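You operate a simulated robot arm through the tools that you are given. There is no shell and no other tool.

Carry out the task below with a simulated robot arm. There is one attempt and no reset: what you move stays moved.

JOB
Fit the round plate from the white handle drawer and shut the catch.
Fine: it lies on the clutch plates in the basket; shut the drawer.

The check looks at the end state, three seconds after you hand in, the way a careful person would. Anything else that was tipped, shoved, dropped, spilled or broken makes it a failure.

ROBOT AND FRAMES
A 6-joint arm with a two-finger gripper, fixed in place. Base frame: the origin is at the foot of the arm, x ahead of it, y to its left, z up; the work surface is at about z = 930. Lengths are in mm, angles in degrees, forces in N, time in s.
With the tool pointing down near the work surface it reaches from about 140 to 660 mm from the base axis. Its first joint turns from -66.0 to 66.0 degrees. Payload 2.45 kg.
The tool frame sits at the grasp point between the pads (the TCP): z along the fingers, y along the line on which they close. The tips reach 30 mm beyond it. Largest opening 106 mm; the body of the gripper starts 79 mm behind the TCP.
Orientation is that of the tool frame in the base frame, as a unit quaternion [x, y, z, w]. With the fingers straight down and closing along the base's y, the tool's x points along the base's -x, its y along +y and its z along -z.

CONTROLS
- The arm moves only by the tool move_arm. Its argument "steps" is a list of rows, each an object (a shift or turn left out is 0, a gripper value left out holds the last) with "slide": the shift along the tool's x, y, z in units of 150 mm (1.0 is 150 mm), a list of three; "angular": the turn, a rotation vector about the tool's x, y, z in units of 120 degrees (1.0 is 120 degrees), a list of three; "jaw": the opening in per cent of the stroke, from 0 (shut) to 100 (fully open). In form: [{"slide": [dx, dy, dz], "angular": [wx, wy, wz], "jaw": jaw}, ...]. A call has 1 to 20 rows; each row is the pose to reach, as a shift and turn from the pose commanded when the call began, along the tool's axes at that moment. A call with a number of a shift or a turn outside -1 to 1 is refused whole. Each row takes 0.2 s and may step no farther than 50 mm and 8.6 degrees from the row before; otherwise, or with a gripper value out of range, the whole call is refused. A pose out of reach is approached as far as the arm can. The call stops where the force on the tool passes 40 N (or 10 N more than at its start, if that is more) or the arm is blocked; 0.2 s more then pass. The fingers move at their own pace (about 153 mm/s each) and stop on an object; they squeeze with about 21 N. The grip force told is the motor's: it shows also when the fingers shut on nothing. Time passes only in rows, and 0.2 s behind the last, so rows that repeat a pose let the fingers close. The reply holds the time, the measured pose of the TCP, the force on the tool along the base axes, the opening and the grip force, in the units named above and with some noise, with the torque about the TCP (base axes, N m) and any sound that the robot's microphone picked up, and new pictures: "show" is both (left out), scene, wrist or none.
- Cameras (640 x 400 px; columns grow to the right, rows downward): "scene" is fixed at [63.6, 411.8, 1419.4]; the picture's right is [-0.73, -0.68, 0.00], its down [-0.28, 0.30, -0.91] and it looks along [0.62, -0.67, -0.41] (base axes); focal length 273 px, centre (320, 200). "wrist" rides on the gripper at [76, -2, -106] in the tool frame; the picture's right is [0.02, 1.00, 0.00], its down [-0.78, 0.02, -0.62] and it looks along [-0.62, 0.01, 0.78] (tool axes); focal length 247 px, centre (320, 200). There is no depth. A picture from a camera that has moved, and an enlarged one, comes with that camera's place and axes in the base frame and with its lens.
- zoom(camera, box): a new picture of the part [left, top, right, bottom] of that camera's present view, enlarged. The clock stands still meanwhile.
- finish_job(): hands the job in; it is judged then, once.

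Nothing tells you positions but the pictures and the camera data. Unless the task says otherwise, let go and move clear before handing in.

The tools are called as a command line: name --argument value ..., lists and objects as JSON in quotes. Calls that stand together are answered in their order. move_arm: Moves the arm, as the interface text tells. Its arguments: {"type":"object","properties":{"steps":{"type":"array","items":{"type":"object","properties":{"slide":{"type":"array","items":{"type":"number"}},"angular":{"type":"array","items":{"type":"number"}},"jaw":{"type":"number"}}}},"show":{"type":"string","enum":["both","scene","wrist","none"]}},"required":["steps"]} The other tools are called the same way: zoom (camera, box) takes an enlarged picture of a part of a camera's view; finish_job () hands the job in.

At the start:

```text
t: 0.0
tcp_pos: [393.3, 24.2, 1284.4]
ee_rot: [0.0, 1.0, 0.0, 0.0]
force: [0.7, 0.3, -0.6]
torque: [-0.02, -0.02, -0.01]
grip_width: 106.1
grip_force: 0.0
```

scene: 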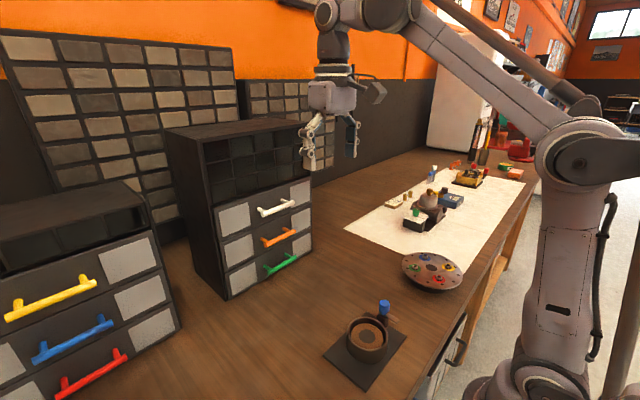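
wrist: 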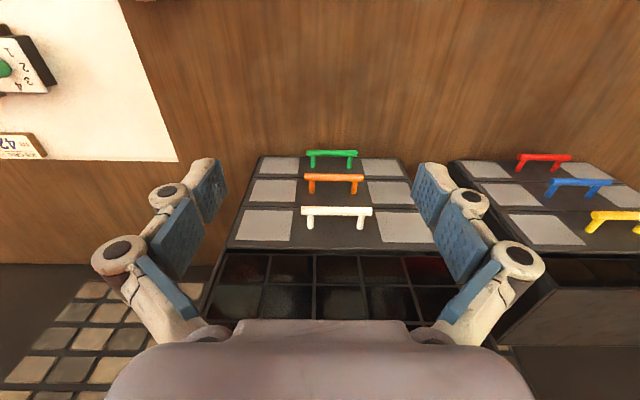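

I see two drawer cabinets: the middle one has white, orange and green handles, the left one yellow, blue and red. A round basket sits on a dark plate near the base with a blue-knobbed catch next to it. I'll look closer before moving.

zoom --camera "scene" --box '[300, 270, 460, 400]'

zoom --camera "scene" --box '[160, 110, 340, 310]'

zoom --camera "wrist" --box '[200, 130, 460, 330]'

zoom --camera "scene" --box '[340, 150, 540, 300]'

```text
3.08 times, centred on (380, 335) of scene
camera zoom: at [63.6, 411.8, 1419.4], right [-0.73, -0.68, 0.0], down [-0.28, 0.3, -0.91], along [0.62, -0.67, -0.41], focal length 841 px, centre (135, -215)
```

zoom: 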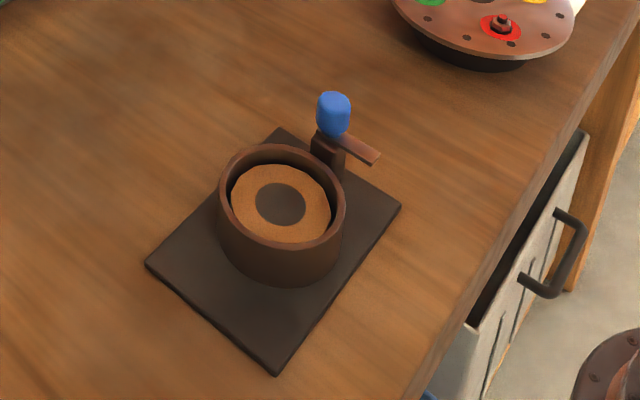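

```text
2.00 times, centred on (250, 210) of scene
camera zoom: at [63.6, 411.8, 1419.4], right [-0.73, -0.68, 0.0], down [-0.28, 0.3, -0.91], along [0.62, -0.67, -0.41], focal length 547 px, centre (460, 180)
```

zoom: 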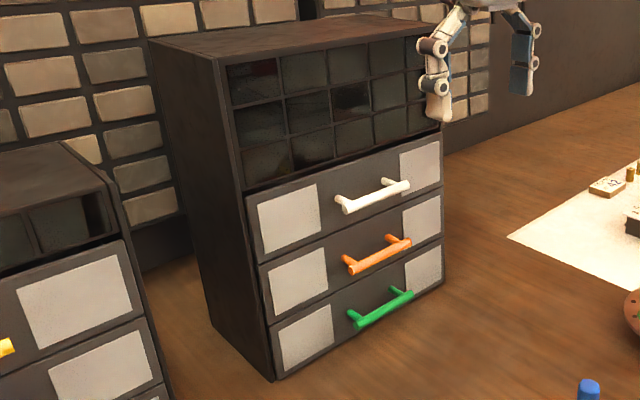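

```text
2.00 times, centred on (330, 230) of wrist
camera zoom: at [315.1, 24.1, 1392.0], right [-0.02, 1.0, 0.0], down [0.78, 0.02, 0.62], along [0.62, 0.01, -0.78], focal length 494 px, centre (300, 140)
```

zoom: 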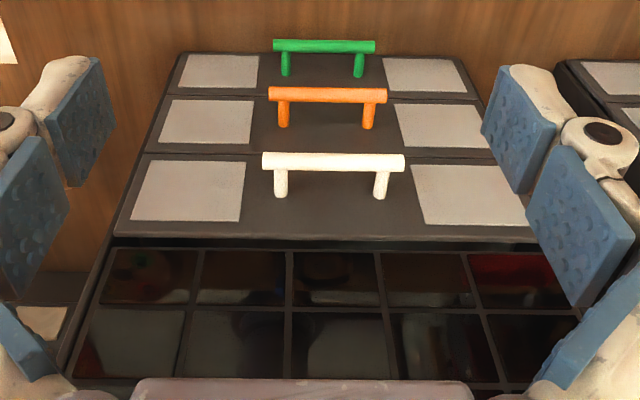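

```text
2.67 times, centred on (440, 225) of scene
camera zoom: at [63.6, 411.8, 1419.4], right [-0.73, -0.68, 0.0], down [-0.28, 0.3, -0.91], along [0.62, -0.67, -0.41], focal length 729 px, centre (0, 133)
```

zoom: 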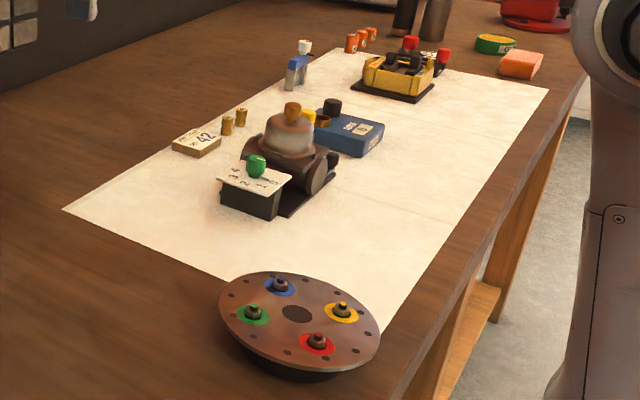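

The white drawer is the top drawer of the middle cabinet. From both cameras I take its bar handle to be at about (539, 51, 1134), running along y and standing about 33 mm off the front. I'll turn the gripper to point at the drawer, with the fingers closing vertically, while staying well clear of it.

move_arm --steps '[{"slide": [-0.02, 0.012, 0.066], "angular": [0.0385, -0.0385, -0.0385], "jaw": 45}, {"slide": [-0.04, 0.024, 0.133], "angular": [0.077, -0.077, -0.077]}, {"slide": [-0.06, 0.036, 0.2], "angular": [0.1155, -0.1155, -0.1155]}, {"slide": [-0.08, 0.048, 0.266], "angular": [0.154, -0.154, -0.154]}, {"slide": [-0.1, 0.06, 0.333], "angular": [0.1925, -0.1925, -0.1925]}, {"slide": [-0.12, 0.072, 0.4], "angular": [0.231, -0.231, -0.231]}, {"slide": [-0.14, 0.084, 0.466], "angular": [0.2694, -0.2694, -0.2694]}, {"slide": [-0.16, 0.096, 0.533], "angular": [0.308, -0.308, -0.308]}, {"slide": [-0.18, 0.108, 0.6], "angular": [0.3464, -0.3464, -0.3464]}, {"slide": [-0.2, 0.12, 0.666], "angular": [0.385, -0.385, -0.385]}, {"slide": [-0.22, 0.132, 0.733], "angular": [0.4234, -0.4234, -0.4234]}, {"slide": [-0.24, 0.144, 0.8], "angular": [0.4619, -0.4619, -0.4619]}, {"slide": [-0.26, 0.156, 0.866], "angular": [0.5004, -0.5004, -0.5004]}, {"slide": [-0.28, 0.168, 0.933], "angular": [0.5389, -0.5389, -0.5389]}, {"slide": [-0.31, 0.18, 1.0], "angular": [0.5774, -0.5774, -0.5774]}, {"slide": [-0.31, 0.18, 1.0], "angular": [0.5774, -0.5774, -0.5774]}]'

```text
t: 3.4
tcp_pos: [439.3, 52.1, 1134.8]
ee_rot: [-0.501, 0.498, -0.5, 0.501]
force: [-0.5, 0.6, 0.1]
torque: [-0.01, -0.02, -0.02]
grip_width: 47.9
grip_force: 0.2
camera wrist: at [331.3, -23.6, 1137.5], right [0.0, -0.02, -1.0], down [-0.62, 0.78, -0.02], along [0.78, 0.62, -0.01], focal length 247 px, centre (320, 200)
```

scene: 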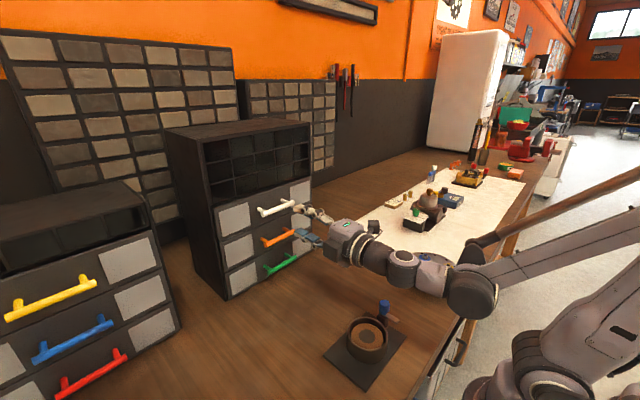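
wrist: 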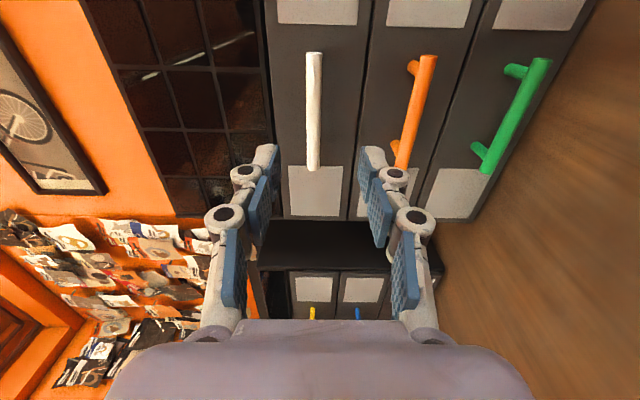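

The gripper now points at the drawer. The bar appears about 5 mm above the finger centre line, so I'll correct for that and move part way in.

move_arm --steps '[{"slide": [0, -0.03, 0.15]}, {"slide": [0, -0.03, 0.3]}, {"slide": [0, -0.03, 0.38]}, {"slide": [0, -0.03, 0.38]}]'

```text
t: 4.4
tcp_pos: [496.4, 49.9, 1138.3]
ee_rot: [-0.5, 0.5, -0.5, 0.5]
force: [-0.8, 0.7, 0.0]
torque: [0.02, 0.02, 0.01]
grip_width: 47.4
grip_force: 0.1
camera wrist: at [388.1, -24.8, 1141.3], right [0.0, -0.02, -1.0], down [-0.62, 0.78, -0.02], along [0.78, 0.62, -0.01], focal length 247 px, centre (320, 200)
```

scene: 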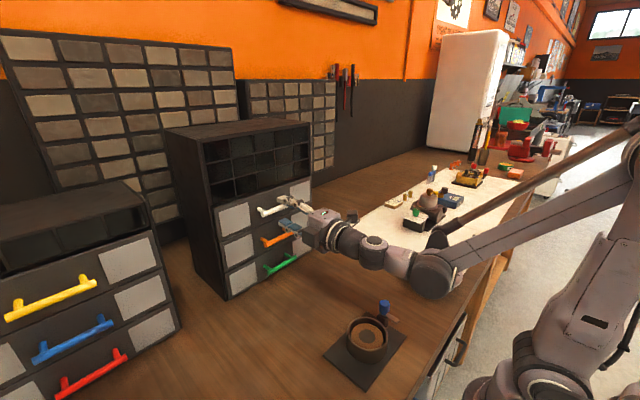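
wrist: 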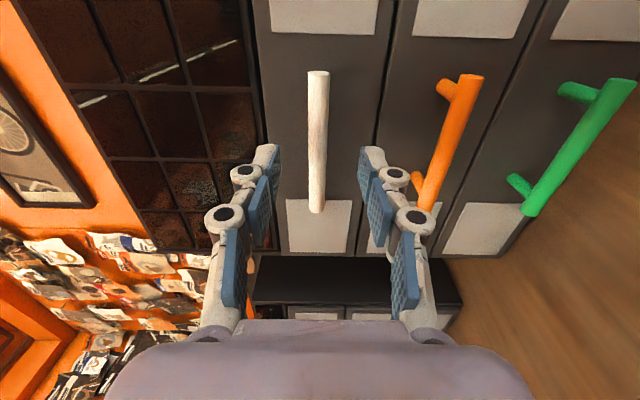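

The bar is now centred between the fingers. I'll move the last bit in and close on it.

move_arm --steps '[{"slide": [-0.02, 0, 0.08]}, {"slide": [-0.02, 0, 0.16]}, {"slide": [-0.02, 0, 0.16]}]'

zoom --camera "wrist" --box '[220, 50, 440, 260]'

zoom --camera "scene" --box '[220, 170, 340, 280]'

```text
t: 5.2
tcp_pos: [520.6, 53.8, 1139.3]
ee_rot: [0.5, -0.5, 0.5, -0.5]
force: [0.3, -0.8, -0.2]
torque: [-0.01, 0.01, -0.04]
grip_width: 47.7
grip_force: 0.1
camera wrist: at [412.6, -21.2, 1141.6], right [0.0, -0.02, -1.0], down [-0.62, 0.78, -0.02], along [0.78, 0.62, -0.01], focal length 247 px, centre (320, 200)
```

scene: 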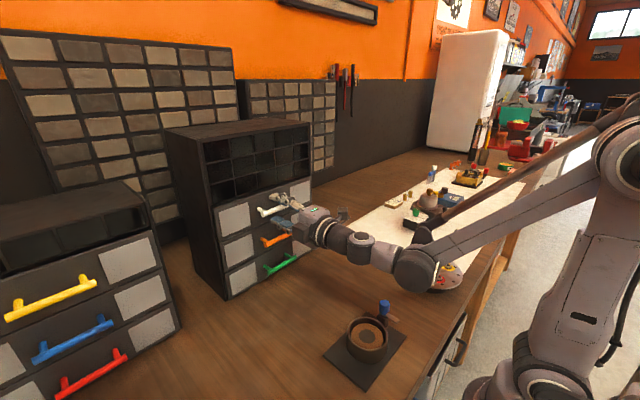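
wrist: 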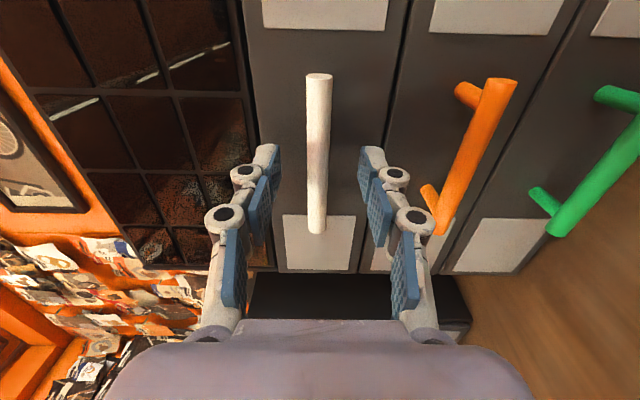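

```text
1.90 times, centred on (330, 155) of wrist
camera zoom: at [412.6, -21.2, 1141.6], right [0.0, -0.02, -1.0], down [-0.62, 0.78, -0.02], along [0.78, 0.62, -0.01], focal length 470 px, centre (301, 286)
```

zoom: 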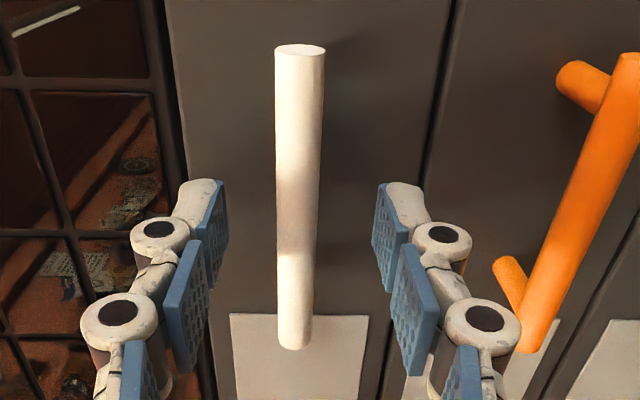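

```text
3.64 times, centred on (280, 225) of scene
camera zoom: at [63.6, 411.8, 1419.4], right [-0.73, -0.68, 0.0], down [-0.28, 0.3, -0.91], along [0.62, -0.67, -0.41], focal length 994 px, centre (466, 109)
```

zoom: 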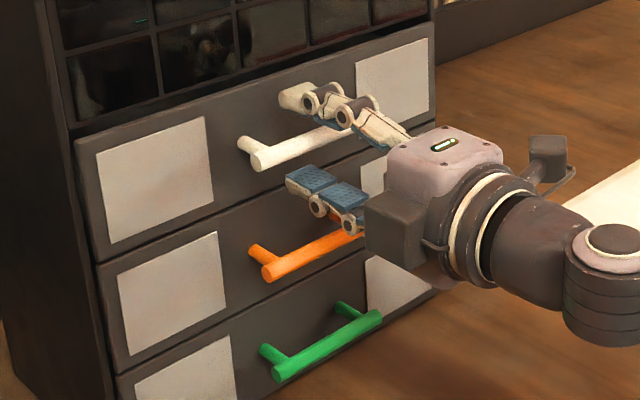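

The bar is between the pads, so I'm closing.

move_arm --steps '[{"jaw": 0}, {"jaw": 0}, {"jaw": 0}]' --show "wrist"

```text
t: 5.9
tcp_pos: [520.2, 53.5, 1140.6]
ee_rot: [0.5, -0.499, 0.501, -0.5]
force: [-7.8, -0.2, 16.6]
torque: [0.11, -0.22, -0.07]
grip_width: 10.8
grip_force: 38.0
stopped in row 3: the force on the tool passed its limit at 41 N (the readings are from after the stop); the commanded pose is now the measured one
camera wrist: at [412.5, -21.2, 1142.8], right [0.0, -0.02, -1.0], down [-0.62, 0.78, -0.02], along [0.78, 0.62, -0.01], focal length 247 px, centre (320, 200)
```

wrist: 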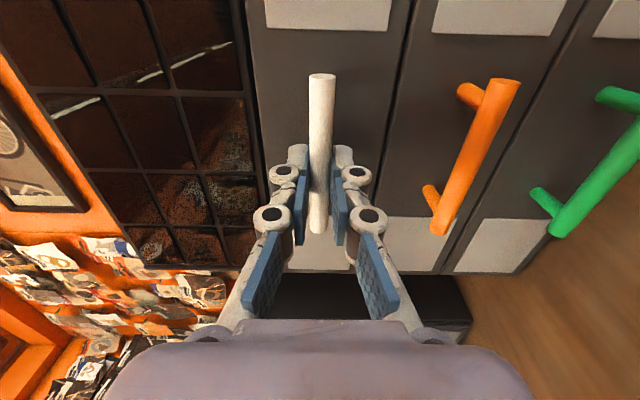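

The bar is gripped (10.8 mm). I'll relieve the upward load slightly and pull a little to test.

move_arm --steps '[{"slide": [0, -0.007, 0], "jaw": 0}, {"slide": [0, -0.007, -0.03]}, {"slide": [0, -0.007, -0.08]}, {"slide": [0, -0.007, -0.14]}, {"slide": [0, -0.007, -0.2]}]'

```text
t: 7.1
tcp_pos: [490.8, 52.4, 1140.4]
ee_rot: [0.501, -0.499, 0.5, -0.5]
force: [0.0, 0.2, -23.2]
torque: [0.09, 0.31, -0.54]
grip_width: 10.7
grip_force: 38.1
camera wrist: at [383.1, -21.2, 1143.0], right [0.0, -0.02, -1.0], down [-0.62, 0.78, -0.02], along [0.78, 0.62, -0.01], focal length 247 px, centre (320, 200)
```

scene: 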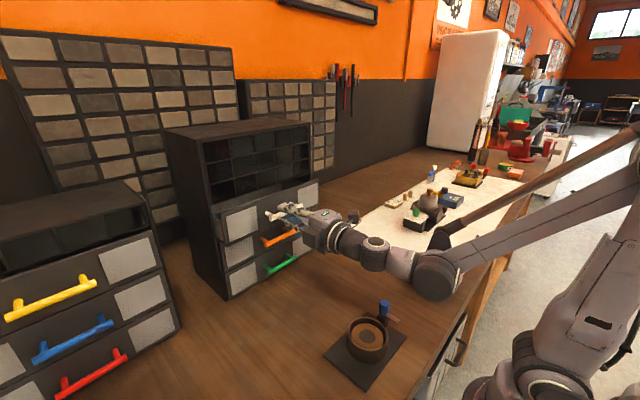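
wrist: 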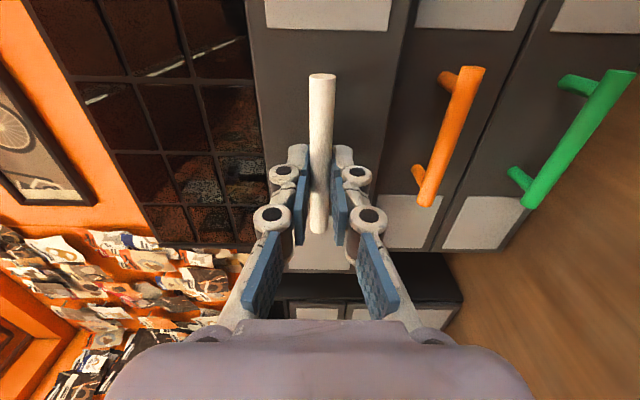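

The drawer slides. I'll keep pulling, with the vertical load trimmed.

move_arm --steps '[{"slide": [0, 0.004, -0.06], "jaw": 0}, {"slide": [0, 0.004, -0.12]}, {"slide": [0, 0.004, -0.18]}, {"slide": [0, 0.004, -0.24]}, {"slide": [0, 0.004, -0.3]}, {"slide": [0, 0.004, -0.36]}, {"slide": [0, 0.004, -0.42]}, {"slide": [0, 0.004, -0.48]}]'

zoom --camera "scene" --box '[160, 140, 400, 310]'

```text
t: 8.9
tcp_pos: [417.6, 55.4, 1139.7]
ee_rot: [0.501, -0.5, 0.5, -0.5]
force: [0.5, -0.9, -8.9]
torque: [0.05, 0.13, 0.97]
grip_width: 10.7
grip_force: 37.8
camera wrist: at [310.0, -21.2, 1142.9], right [0.0, -0.02, -1.0], down [-0.62, 0.78, -0.02], along [0.78, 0.62, -0.01], focal length 247 px, centre (320, 200)
```

scene: 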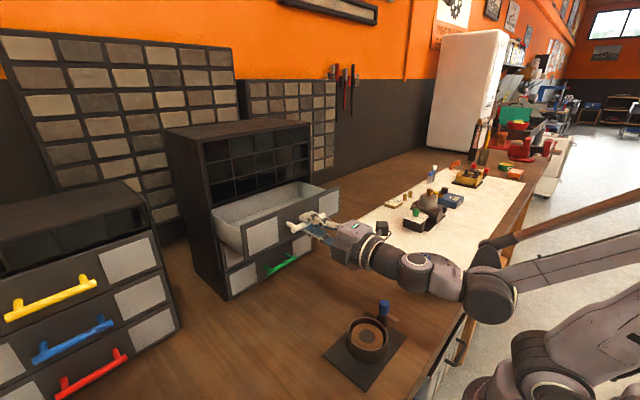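
wrist: 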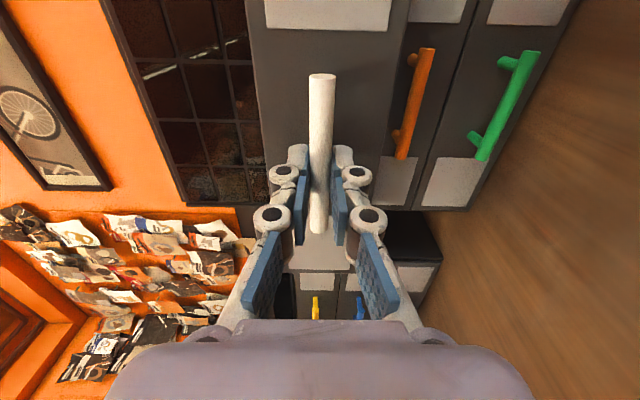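

```text
2.35 times, centred on (280, 225) of scene
camera zoom: at [63.8, 411.8, 1419.4], right [-0.73, -0.68, 0.0], down [-0.28, 0.3, -0.91], along [0.62, -0.67, -0.41], focal length 643 px, centre (414, 141)
```

zoom: 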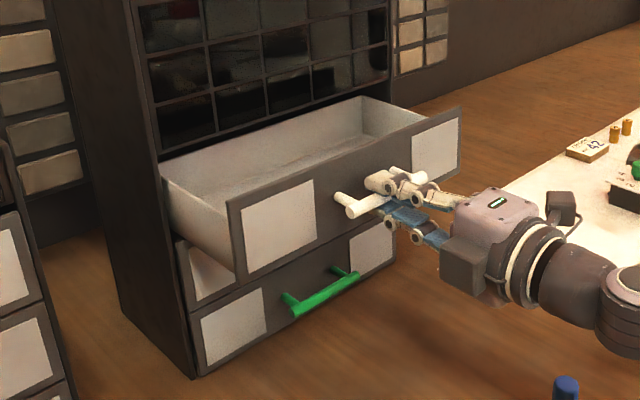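

About 103 mm is open and the visible floor of the drawer is empty so far. I'll pull further.

move_arm --steps '[{"slide": [0, 0.002, -0.06], "jaw": 0}, {"slide": [0, 0.002, -0.12]}, {"slide": [0, 0.002, -0.18]}, {"slide": [0, 0.002, -0.24]}]' --show "scene"

zoom --camera "scene" --box '[160, 140, 400, 310]'

```text
t: 9.9
tcp_pos: [380.9, 53.2, 1137.6]
ee_rot: [0.501, -0.499, 0.501, -0.499]
force: [-0.8, 0.8, 0.1]
torque: [0.01, 0.03, -0.01]
grip_width: 0.0
grip_force: 28.3
```

scene: 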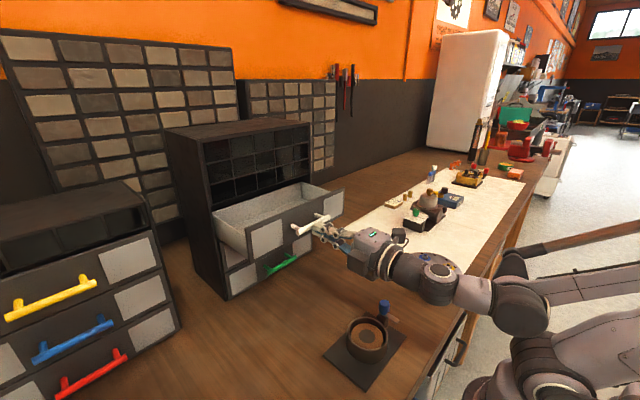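

```text
2.35 times, centred on (280, 225) of scene
camera zoom: at [63.5, 411.8, 1419.4], right [-0.73, -0.68, 0.0], down [-0.28, 0.3, -0.91], along [0.62, -0.67, -0.41], focal length 643 px, centre (414, 141)
```

zoom: 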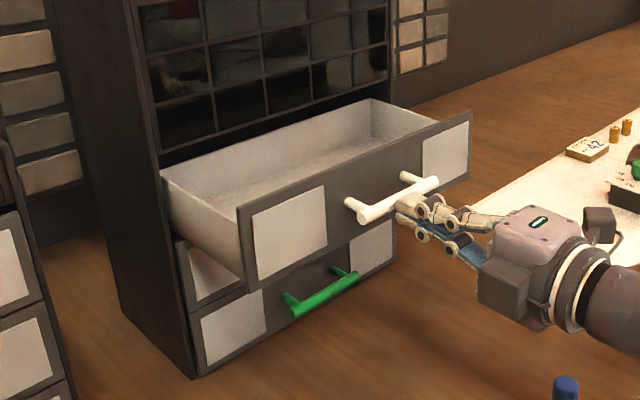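

The drawer hit its end stop at about 115 mm and the fingers slipped off the bar, leaving the drawer open. I'll back off, rise and turn the tool down to look inside from above.

move_arm --steps '[{"slide": [0, 0, -0.15], "jaw": 0}, {"slide": [0, -0.3, -0.15]}, {"slide": [0, -0.6, -0.15]}, {"slide": [0, -0.9, -0.15]}, {"slide": [0, -1, -0.13], "angular": [-0.0385, 0.0385, 0.0385]}, {"slide": [0, -1, -0.11], "angular": [-0.077, 0.077, 0.077]}, {"slide": [0, -1, -0.09], "angular": [-0.1155, 0.1155, 0.1155]}, {"slide": [0, -1, -0.07], "angular": [-0.154, 0.154, 0.154]}, {"slide": [0, -1, -0.05], "angular": [-0.1925, 0.1925, 0.1925]}, {"slide": [0, -1, -0.03], "angular": [-0.231, 0.231, 0.231]}, {"slide": [0, -1, -0.01], "angular": [-0.2694, 0.2694, 0.2694]}, {"slide": [0, -1, 0.01], "angular": [-0.308, 0.308, 0.308]}, {"slide": [0, -1, 0.03], "angular": [-0.3464, 0.3464, 0.3464]}, {"slide": [0, -1, 0.05], "angular": [-0.385, 0.385, 0.385]}, {"slide": [0, -1, 0.07], "angular": [-0.4234, 0.4234, 0.4234]}, {"slide": [0, -1, 0.09], "angular": [-0.4619, 0.4619, 0.4619]}, {"slide": [0, -1, 0.11], "angular": [-0.5004, 0.5004, 0.5004]}, {"slide": [0, -1, 0.13], "angular": [-0.5389, 0.5389, 0.5389]}, {"slide": [0, -1, 0.13], "angular": [-0.5774, 0.5774, 0.5774]}, {"slide": [0, -1, 0.13], "angular": [-0.5774, 0.5774, 0.5774], "jaw": 90}]'

```text
t: 14.1
tcp_pos: [400.7, 55.4, 1288.7]
ee_rot: [0.001, 1.0, -0.001, -0.001]
force: [-0.3, -0.6, -0.4]
torque: [0.01, 0.02, 0.01]
grip_width: 93.9
grip_force: 0.2
camera wrist: at [324.1, 55.0, 1397.3], right [-0.02, 1.0, 0.0], down [0.78, 0.02, 0.62], along [0.62, 0.01, -0.78], focal length 247 px, centre (320, 200)
```

scene: 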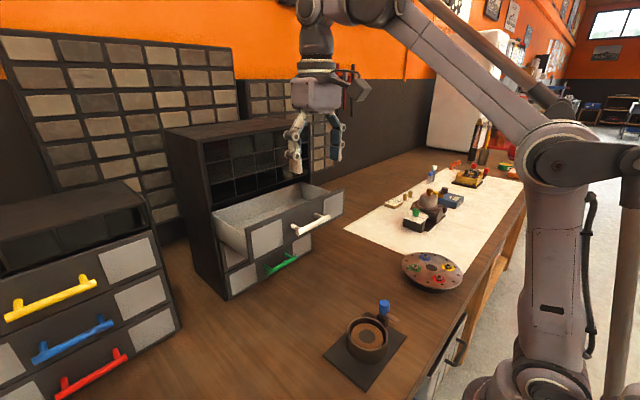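
wrist: 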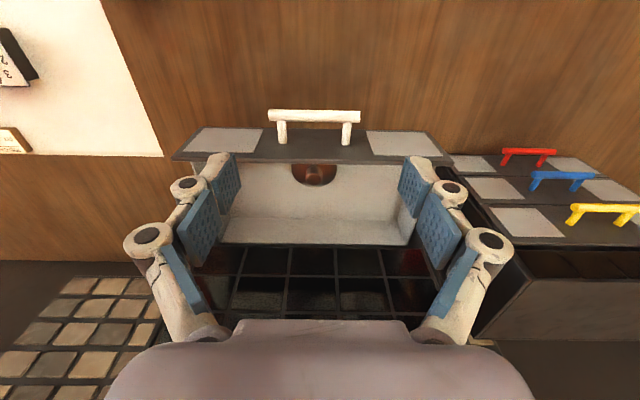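

The drawer is open, and a brown round thing lies in it right behind the front wall, partly hidden. I'll zoom in.

zoom --camera "wrist" --box '[220, 90, 420, 260]'

```text
2.35 times, centred on (320, 175) of wrist
camera zoom: at [324.1, 55.0, 1397.3], right [-0.02, 1.0, 0.0], down [0.78, 0.02, 0.62], along [0.62, 0.01, -0.78], focal length 581 px, centre (320, 259)
```

zoom: 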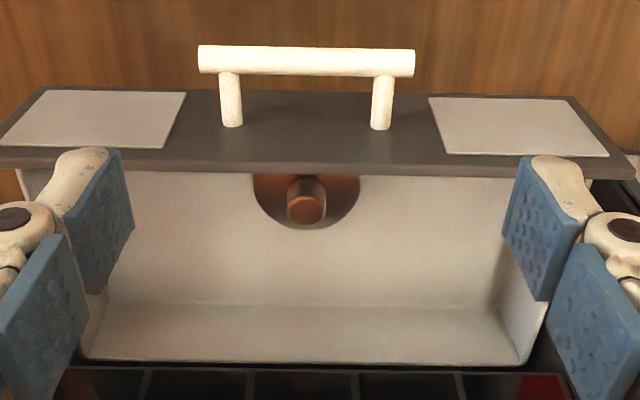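

It is a disc with a central knob lying flat just behind the drawer front, at roughly (500, 47). I'll move the camera more directly above it to locate it precisely.

move_arm --steps '[{"slide": [-0.18, -0.02, 0.03]}, {"slide": [-0.36, -0.04, 0.06]}, {"slide": [-0.53, -0.05, 0.1]}, {"slide": [-0.53, -0.05, 0.1]}]'

zoom --camera "wrist" --box '[220, 30, 420, 200]'

zoom --camera "scene" --box '[180, 70, 380, 250]'

```text
t: 15.1
tcp_pos: [480.8, 47.8, 1273.5]
ee_rot: [0.0, 1.0, -0.001, 0.0]
force: [-0.3, 0.8, 0.4]
torque: [0.01, 0.01, 0.0]
grip_width: 95.4
grip_force: 0.0
camera wrist: at [403.6, 47.3, 1380.8], right [-0.02, 1.0, 0.0], down [0.78, 0.02, 0.62], along [0.62, 0.01, -0.78], focal length 247 px, centre (320, 200)
```

scene: 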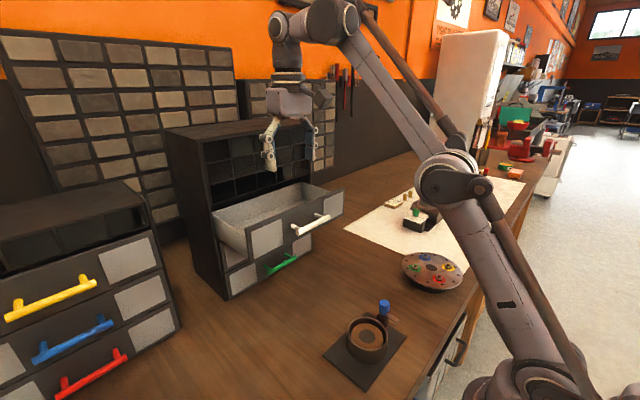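
wrist: 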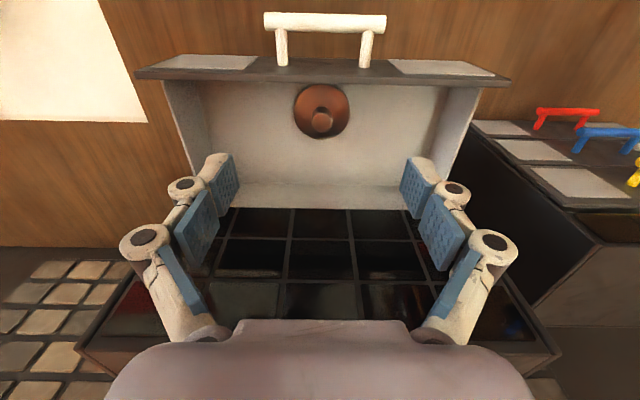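

```text
2.35 times, centred on (320, 115) of wrist
camera zoom: at [403.6, 47.3, 1380.8], right [-0.02, 1.0, 0.0], down [0.78, 0.02, 0.62], along [0.62, 0.01, -0.78], focal length 581 px, centre (320, 400)
```

zoom: 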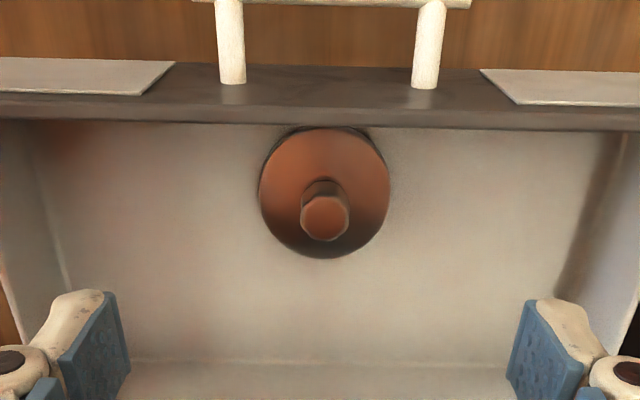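

```text
2.22 times, centred on (280, 160) of scene
camera zoom: at [63.6, 411.8, 1419.4], right [-0.73, -0.68, 0.0], down [-0.28, 0.3, -0.91], along [0.62, -0.67, -0.41], focal length 608 px, centre (409, 289)
```

zoom: 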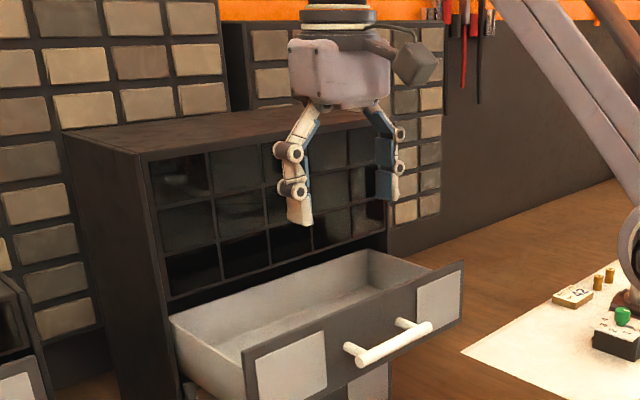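

I triangulate the disc at centre (497, 50), about 60 mm across with its top at z≈1112. Its knob is about 20 mm across with its top at z≈1137. I'll descend above the knob and check before closing.

move_arm --steps '[{"slide": [-0.111, 0.015, 0.15], "jaw": 55}, {"slide": [-0.111, 0.015, 0.3]}, {"slide": [-0.111, 0.015, 0.45]}, {"slide": [-0.111, 0.015, 0.58]}, {"slide": [-0.111, 0.015, 0.58]}]'

zoom --camera "wrist" --box '[220, 80, 420, 250]'

zoom --camera "scene" --box '[200, 90, 380, 250]'

```text
t: 16.3
tcp_pos: [497.9, 49.9, 1185.9]
ee_rot: [0.0, 1.0, -0.001, 0.0]
force: [-0.3, -0.3, -0.1]
torque: [0.0, -0.04, 0.0]
grip_width: 58.3
grip_force: 0.2
camera wrist: at [419.2, 49.8, 1294.0], right [-0.02, 1.0, 0.0], down [0.78, 0.02, 0.62], along [0.62, 0.01, -0.78], focal length 247 px, centre (320, 200)
```

scene: 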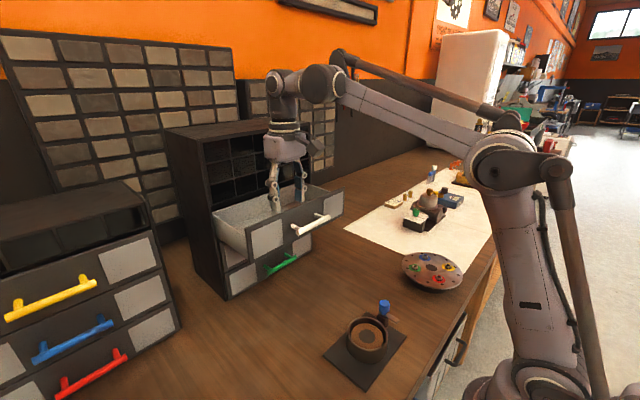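
wrist: 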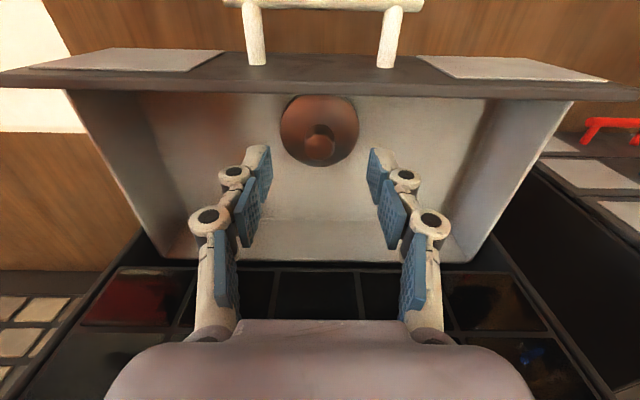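

```text
2.35 times, centred on (320, 165) of wrist
camera zoom: at [419.2, 49.8, 1294.0], right [-0.02, 1.0, 0.0], down [0.78, 0.02, 0.62], along [0.62, 0.01, -0.78], focal length 581 px, centre (320, 282)
```

zoom: 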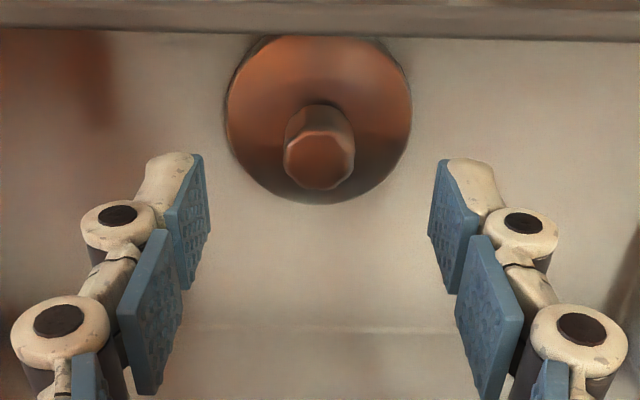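

```text
2.50 times, centred on (290, 170) of scene
camera zoom: at [63.6, 411.8, 1419.4], right [-0.73, -0.68, 0.0], down [-0.28, 0.3, -0.91], along [0.62, -0.67, -0.41], focal length 684 px, centre (395, 275)
```

zoom: 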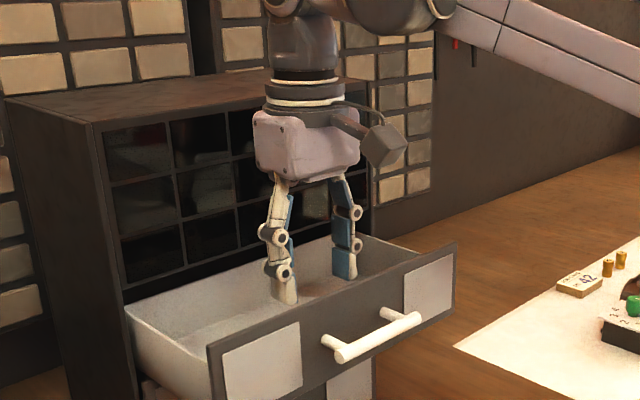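

The knob is aligned at about (498, 50). I'll descend so the tips straddle it, then close.

move_arm --steps '[{"slide": [0, 0, 0.1]}, {"slide": [0, 0, 0.2]}, {"slide": [0, 0, 0.25]}, {"slide": [0, 0, 0.25]}]'

zoom --camera "wrist" --box '[220, 80, 420, 250]'

```text
t: 17.3
tcp_pos: [497.4, 49.5, 1150.1]
ee_rot: [0.0, 1.0, -0.001, 0.001]
force: [-0.2, 0.1, 0.1]
torque: [-0.01, 0.0, 0.03]
grip_width: 58.1
grip_force: 0.0
camera wrist: at [419.7, 49.1, 1258.0], right [-0.02, 1.0, 0.0], down [0.78, 0.02, 0.62], along [0.62, 0.01, -0.78], focal length 247 px, centre (320, 200)
```

scene: 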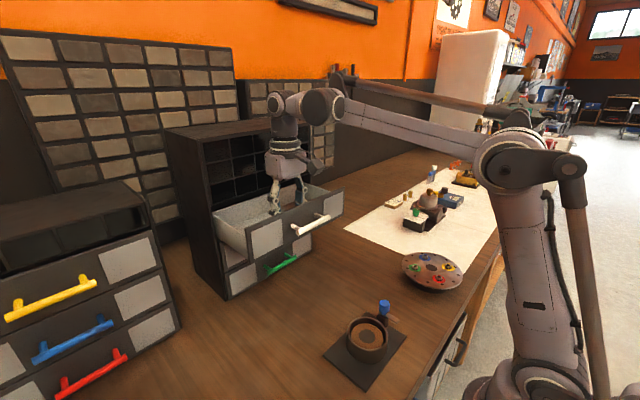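
wrist: 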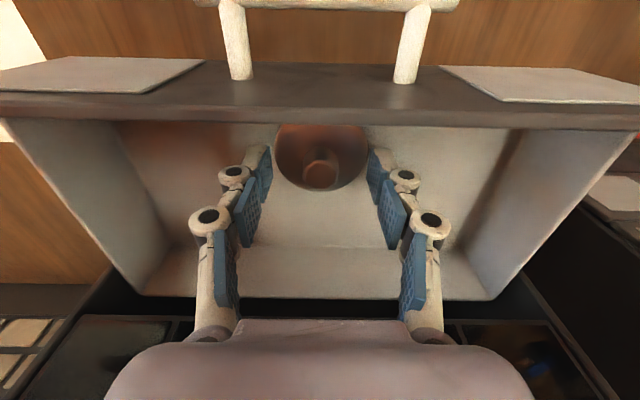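

```text
2.35 times, centred on (320, 165) of wrist
camera zoom: at [419.7, 49.1, 1258.0], right [-0.02, 1.0, 0.0], down [0.78, 0.02, 0.62], along [0.62, 0.01, -0.78], focal length 581 px, centre (320, 282)
```

zoom: 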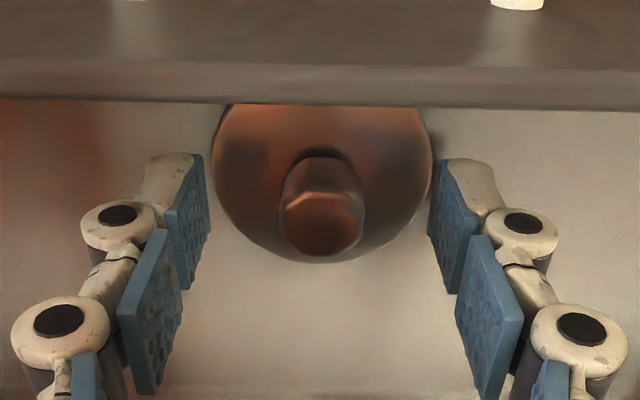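

The tips are about 16 mm down the knob. I'll go 3 mm lower and close.

move_arm --steps '[{"slide": [0, 0, 0.02], "jaw": 55}, {"slide": [0, 0, 0.02], "jaw": 40}, {"slide": [0, 0, 0.02], "jaw": 25}, {"slide": [0, 0, 0.02], "jaw": 10}, {"slide": [0, 0, 0.02], "jaw": 0}, {"slide": [0, 0, 0.02], "jaw": 0}]' --show "wrist"

zoom --camera "wrist" --box '[220, 80, 420, 250]'

```text
t: 18.7
tcp_pos: [497.5, 49.3, 1147.7]
ee_rot: [0.0, 1.0, -0.001, 0.0]
force: [0.2, 0.5, 0.2]
torque: [0.01, 0.0, -0.01]
grip_width: 21.1
grip_force: 20.5
camera wrist: at [419.7, 49.4, 1255.3], right [-0.02, 1.0, 0.0], down [0.78, 0.02, 0.62], along [0.62, 0.01, -0.78], focal length 247 px, centre (320, 200)
```

wrist: 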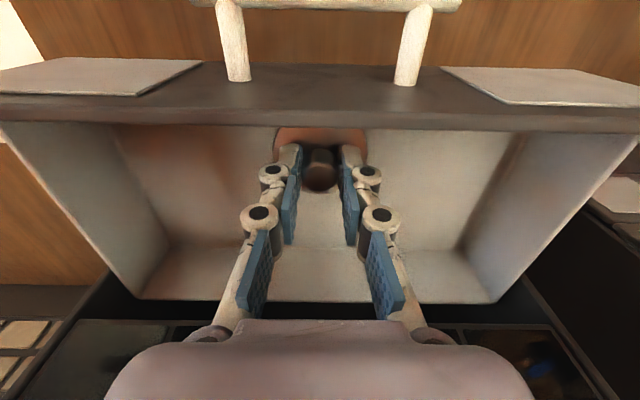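

```text
2.35 times, centred on (320, 165) of wrist
camera zoom: at [419.7, 49.4, 1255.3], right [-0.02, 1.0, 0.0], down [0.78, 0.02, 0.62], along [0.62, 0.01, -0.78], focal length 581 px, centre (320, 282)
```

zoom: 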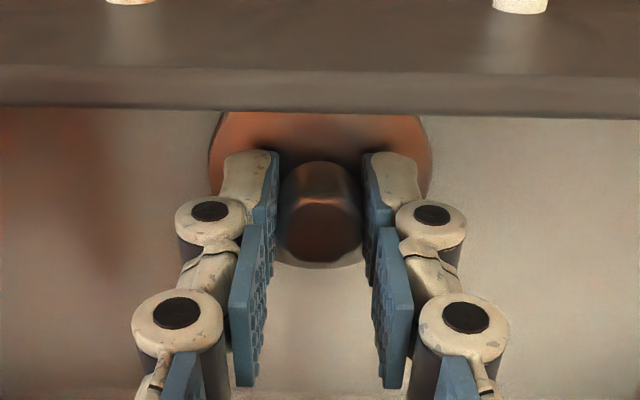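

The knob is gripped (21 mm). I'll lift straight up.

move_arm --steps '[{"slide": [0, 0, -0.05], "jaw": 0}, {"slide": [0, 0, -0.15]}, {"slide": [0, 0, -0.3]}, {"slide": [0, 0, -0.45]}, {"slide": [0, 0, -0.6]}, {"slide": [0, 0, -0.75]}, {"slide": [0, 0, -0.75]}]'

zoom --camera "scene" --box '[200, 90, 380, 250]'

```text
t: 20.3
tcp_pos: [498.4, 49.2, 1260.5]
ee_rot: [0.0, 1.0, -0.001, 0.0]
force: [-0.1, 0.3, -1.1]
torque: [0.01, 0.02, 0.03]
grip_width: 21.1
grip_force: 20.5
camera wrist: at [420.6, 48.9, 1367.3], right [-0.02, 1.0, 0.0], down [0.78, 0.02, 0.62], along [0.62, 0.01, -0.78], focal length 247 px, centre (320, 200)
```

scene: 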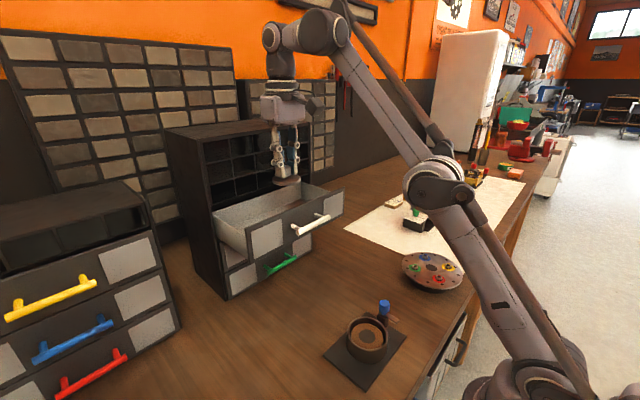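
wrist: 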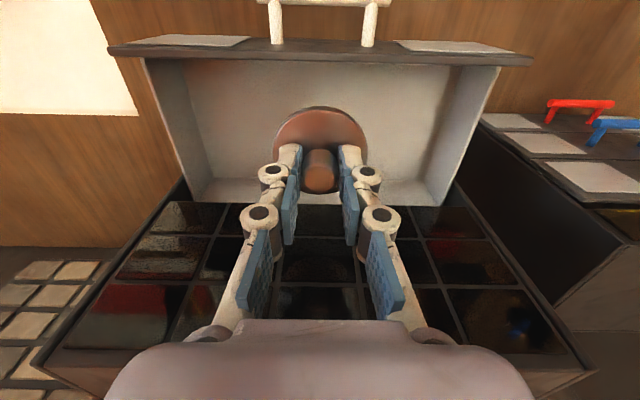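

```text
2.50 times, centred on (290, 170) of scene
camera zoom: at [63.6, 411.8, 1419.4], right [-0.73, -0.68, 0.0], down [-0.28, 0.3, -0.91], along [0.62, -0.67, -0.41], focal length 684 px, centre (395, 275)
```

zoom: 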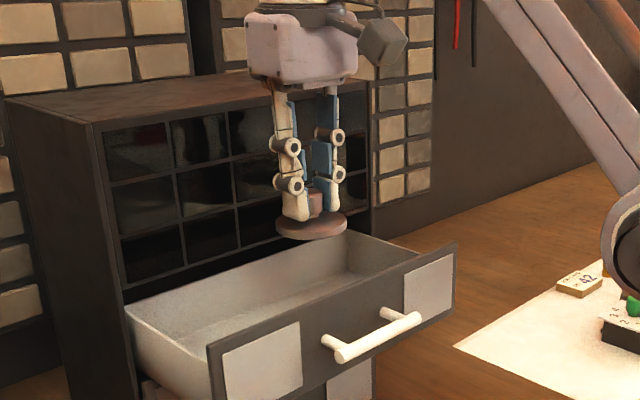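

The plate is held level. I'll carry it over the drawer front toward the basket and look down at the basket and catch.

move_arm --steps '[{"slide": [0.3, 0, 0], "jaw": 0}, {"slide": [0.6, 0.04, 0]}, {"slide": [0.88, 0.1, 0]}, {"slide": [1.0, 0.17, 0.05]}]' --show "none"

move_arm --steps '[{"slide": [0.2, 0, 0.05], "jaw": 0}, {"slide": [0.4, 0, 0.12]}, {"slide": [0.4, 0, 0.12]}]'

zoom --camera "wrist" --box '[220, 0, 420, 130]'

zoom --camera "scene" --box '[310, 280, 430, 400]'

```text
t: 21.3
tcp_pos: [348.7, 74.4, 1252.0]
ee_rot: [0.001, 1.0, 0.0, 0.0]
force: [-0.2, 0.3, -1.0]
torque: [0.0, 0.0, 0.01]
grip_width: 21.1
grip_force: 20.8
```

```text
t: 22.1
tcp_pos: [289.3, 75.3, 1233.5]
ee_rot: [0.001, 1.0, -0.001, 0.0]
force: [-0.2, 0.5, -1.0]
torque: [0.02, 0.01, 0.0]
grip_width: 21.3
grip_force: 21.1
camera wrist: at [210.8, 74.8, 1340.8], right [-0.02, 1.0, 0.0], down [0.78, 0.02, 0.62], along [0.62, 0.01, -0.78], focal length 247 px, centre (320, 200)
```

scene: 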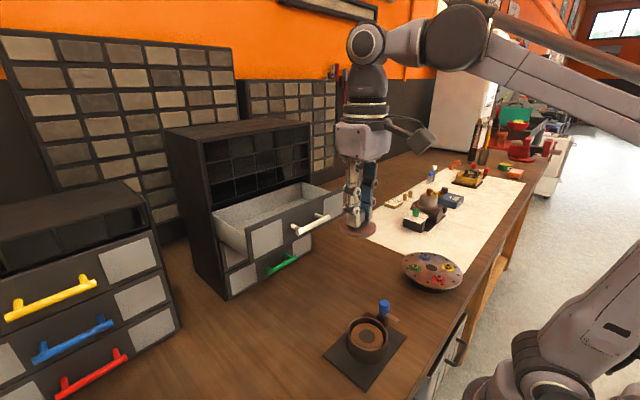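
wrist: 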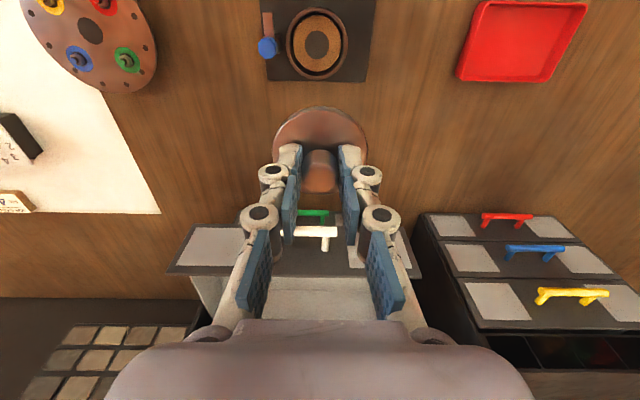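

```text
3.08 times, centred on (320, 65) of wrist
camera zoom: at [210.8, 74.8, 1340.8], right [-0.02, 1.0, 0.0], down [0.78, 0.02, 0.62], along [0.62, 0.01, -0.78], focal length 760 px, centre (320, 615)
```

zoom: 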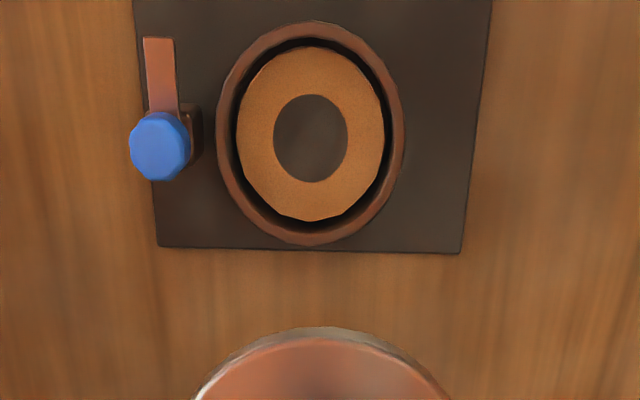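

```text
3.33 times, centred on (370, 340) of scene
camera zoom: at [63.6, 411.8, 1419.4], right [-0.73, -0.68, 0.0], down [-0.28, 0.3, -0.91], along [0.62, -0.67, -0.41], focal length 912 px, centre (153, -267)
```

zoom: 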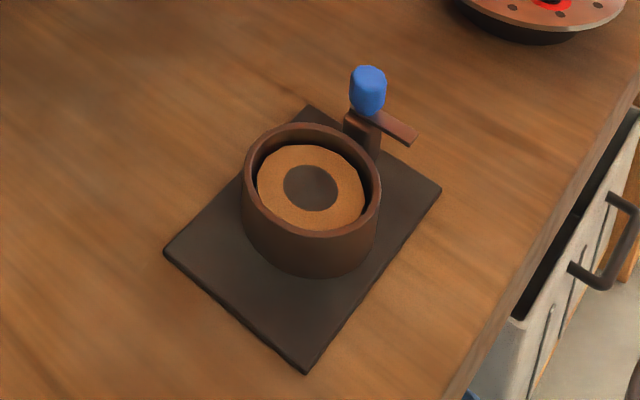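

The basket is at about (251, 70), with its rim at z≈964, an inner width of about 66 mm and clutch rings inside. The catch post with the blue knob is at about (251, 15), knob top near z 1009. Its short lever points away from the basket (-x), so shutting should mean swinging it 90° over the rim. I'll turn the gripper so the fingers close along x, away from the catch, and move above the basket.

move_arm --steps '[{"slide": [0.023, -0.003, 0.06], "angular": [0, 0, 0.0682], "jaw": 0}, {"slide": [0.046, -0.006, 0.12], "angular": [0, 0, 0.1364]}, {"slide": [0.07, -0.009, 0.18], "angular": [0, 0, 0.2045]}, {"slide": [0.093, -0.012, 0.24], "angular": [0, 0, 0.2727]}, {"slide": [0.116, -0.015, 0.3], "angular": [0, 0, 0.3409]}, {"slide": [0.14, -0.018, 0.36], "angular": [0, 0, 0.4091]}, {"slide": [0.163, -0.021, 0.42], "angular": [0, 0, 0.4773]}, {"slide": [0.186, -0.024, 0.48], "angular": [0, 0, 0.5455]}, {"slide": [0.21, -0.027, 0.54], "angular": [0, 0, 0.6136]}, {"slide": [0.233, -0.03, 0.6], "angular": [0, 0, 0.6818]}, {"slide": [0.255, -0.032, 0.66], "angular": [0, 0, 0.75]}, {"slide": [0.255, -0.032, 0.76], "angular": [0, 0, 0.75]}, {"slide": [0.255, -0.032, 0.76], "angular": [0, 0, 0.75]}]'

zoom --camera "wrist" --box '[220, 60, 420, 230]'

zoom --camera "scene" --box '[300, 240, 460, 400]'

```text
t: 24.9
tcp_pos: [251.2, 69.2, 1119.6]
ee_rot: [0.707, 0.707, 0.0, 0.001]
force: [0.6, 0.0, -1.3]
torque: [0.03, -0.02, 0.01]
grip_width: 20.9
grip_force: 20.7
camera wrist: at [247.0, 147.1, 1227.5], right [1.0, 0.02, 0.0], down [0.02, -0.78, 0.62], along [0.01, -0.62, -0.78], focal length 247 px, centre (320, 200)
```

scene: 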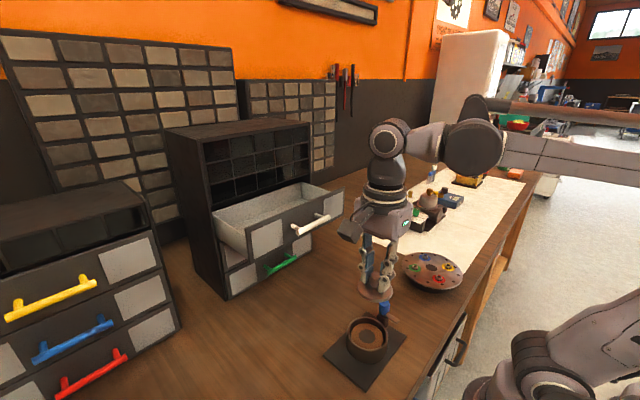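
wrist: 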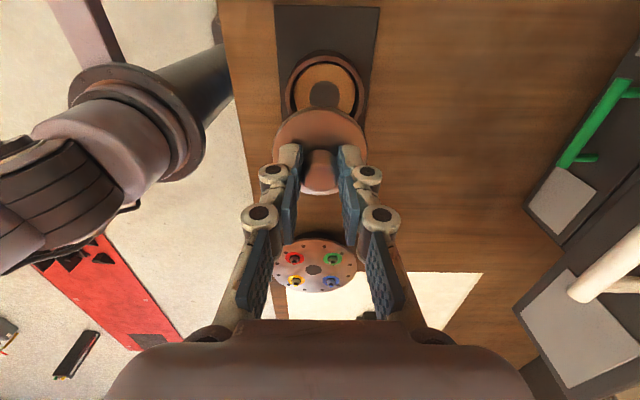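

```text
2.35 times, centred on (320, 145) of wrist
camera zoom: at [247.0, 147.1, 1227.5], right [1.0, 0.02, 0.0], down [0.02, -0.78, 0.62], along [0.01, -0.62, -0.78], focal length 581 px, centre (320, 329)
```

zoom: 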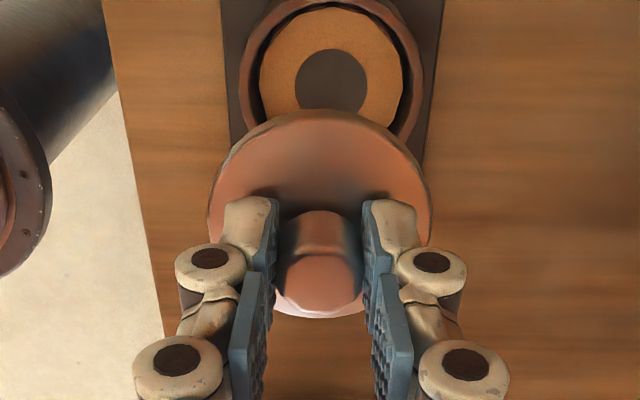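

```text
2.50 times, centred on (380, 320) of scene
camera zoom: at [63.6, 411.8, 1419.4], right [-0.73, -0.68, 0.0], down [-0.28, 0.3, -0.91], along [0.62, -0.67, -0.41], focal length 684 px, centre (170, -100)
```

zoom: 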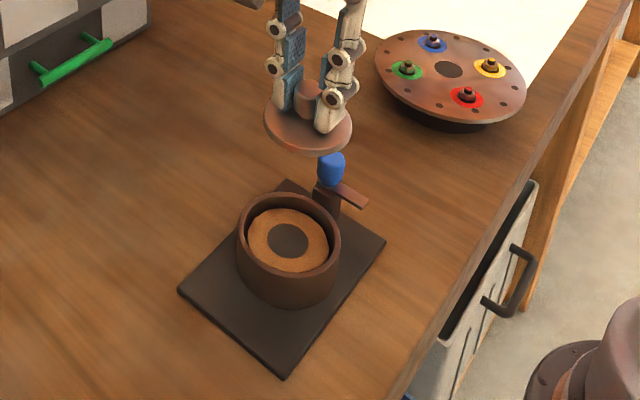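

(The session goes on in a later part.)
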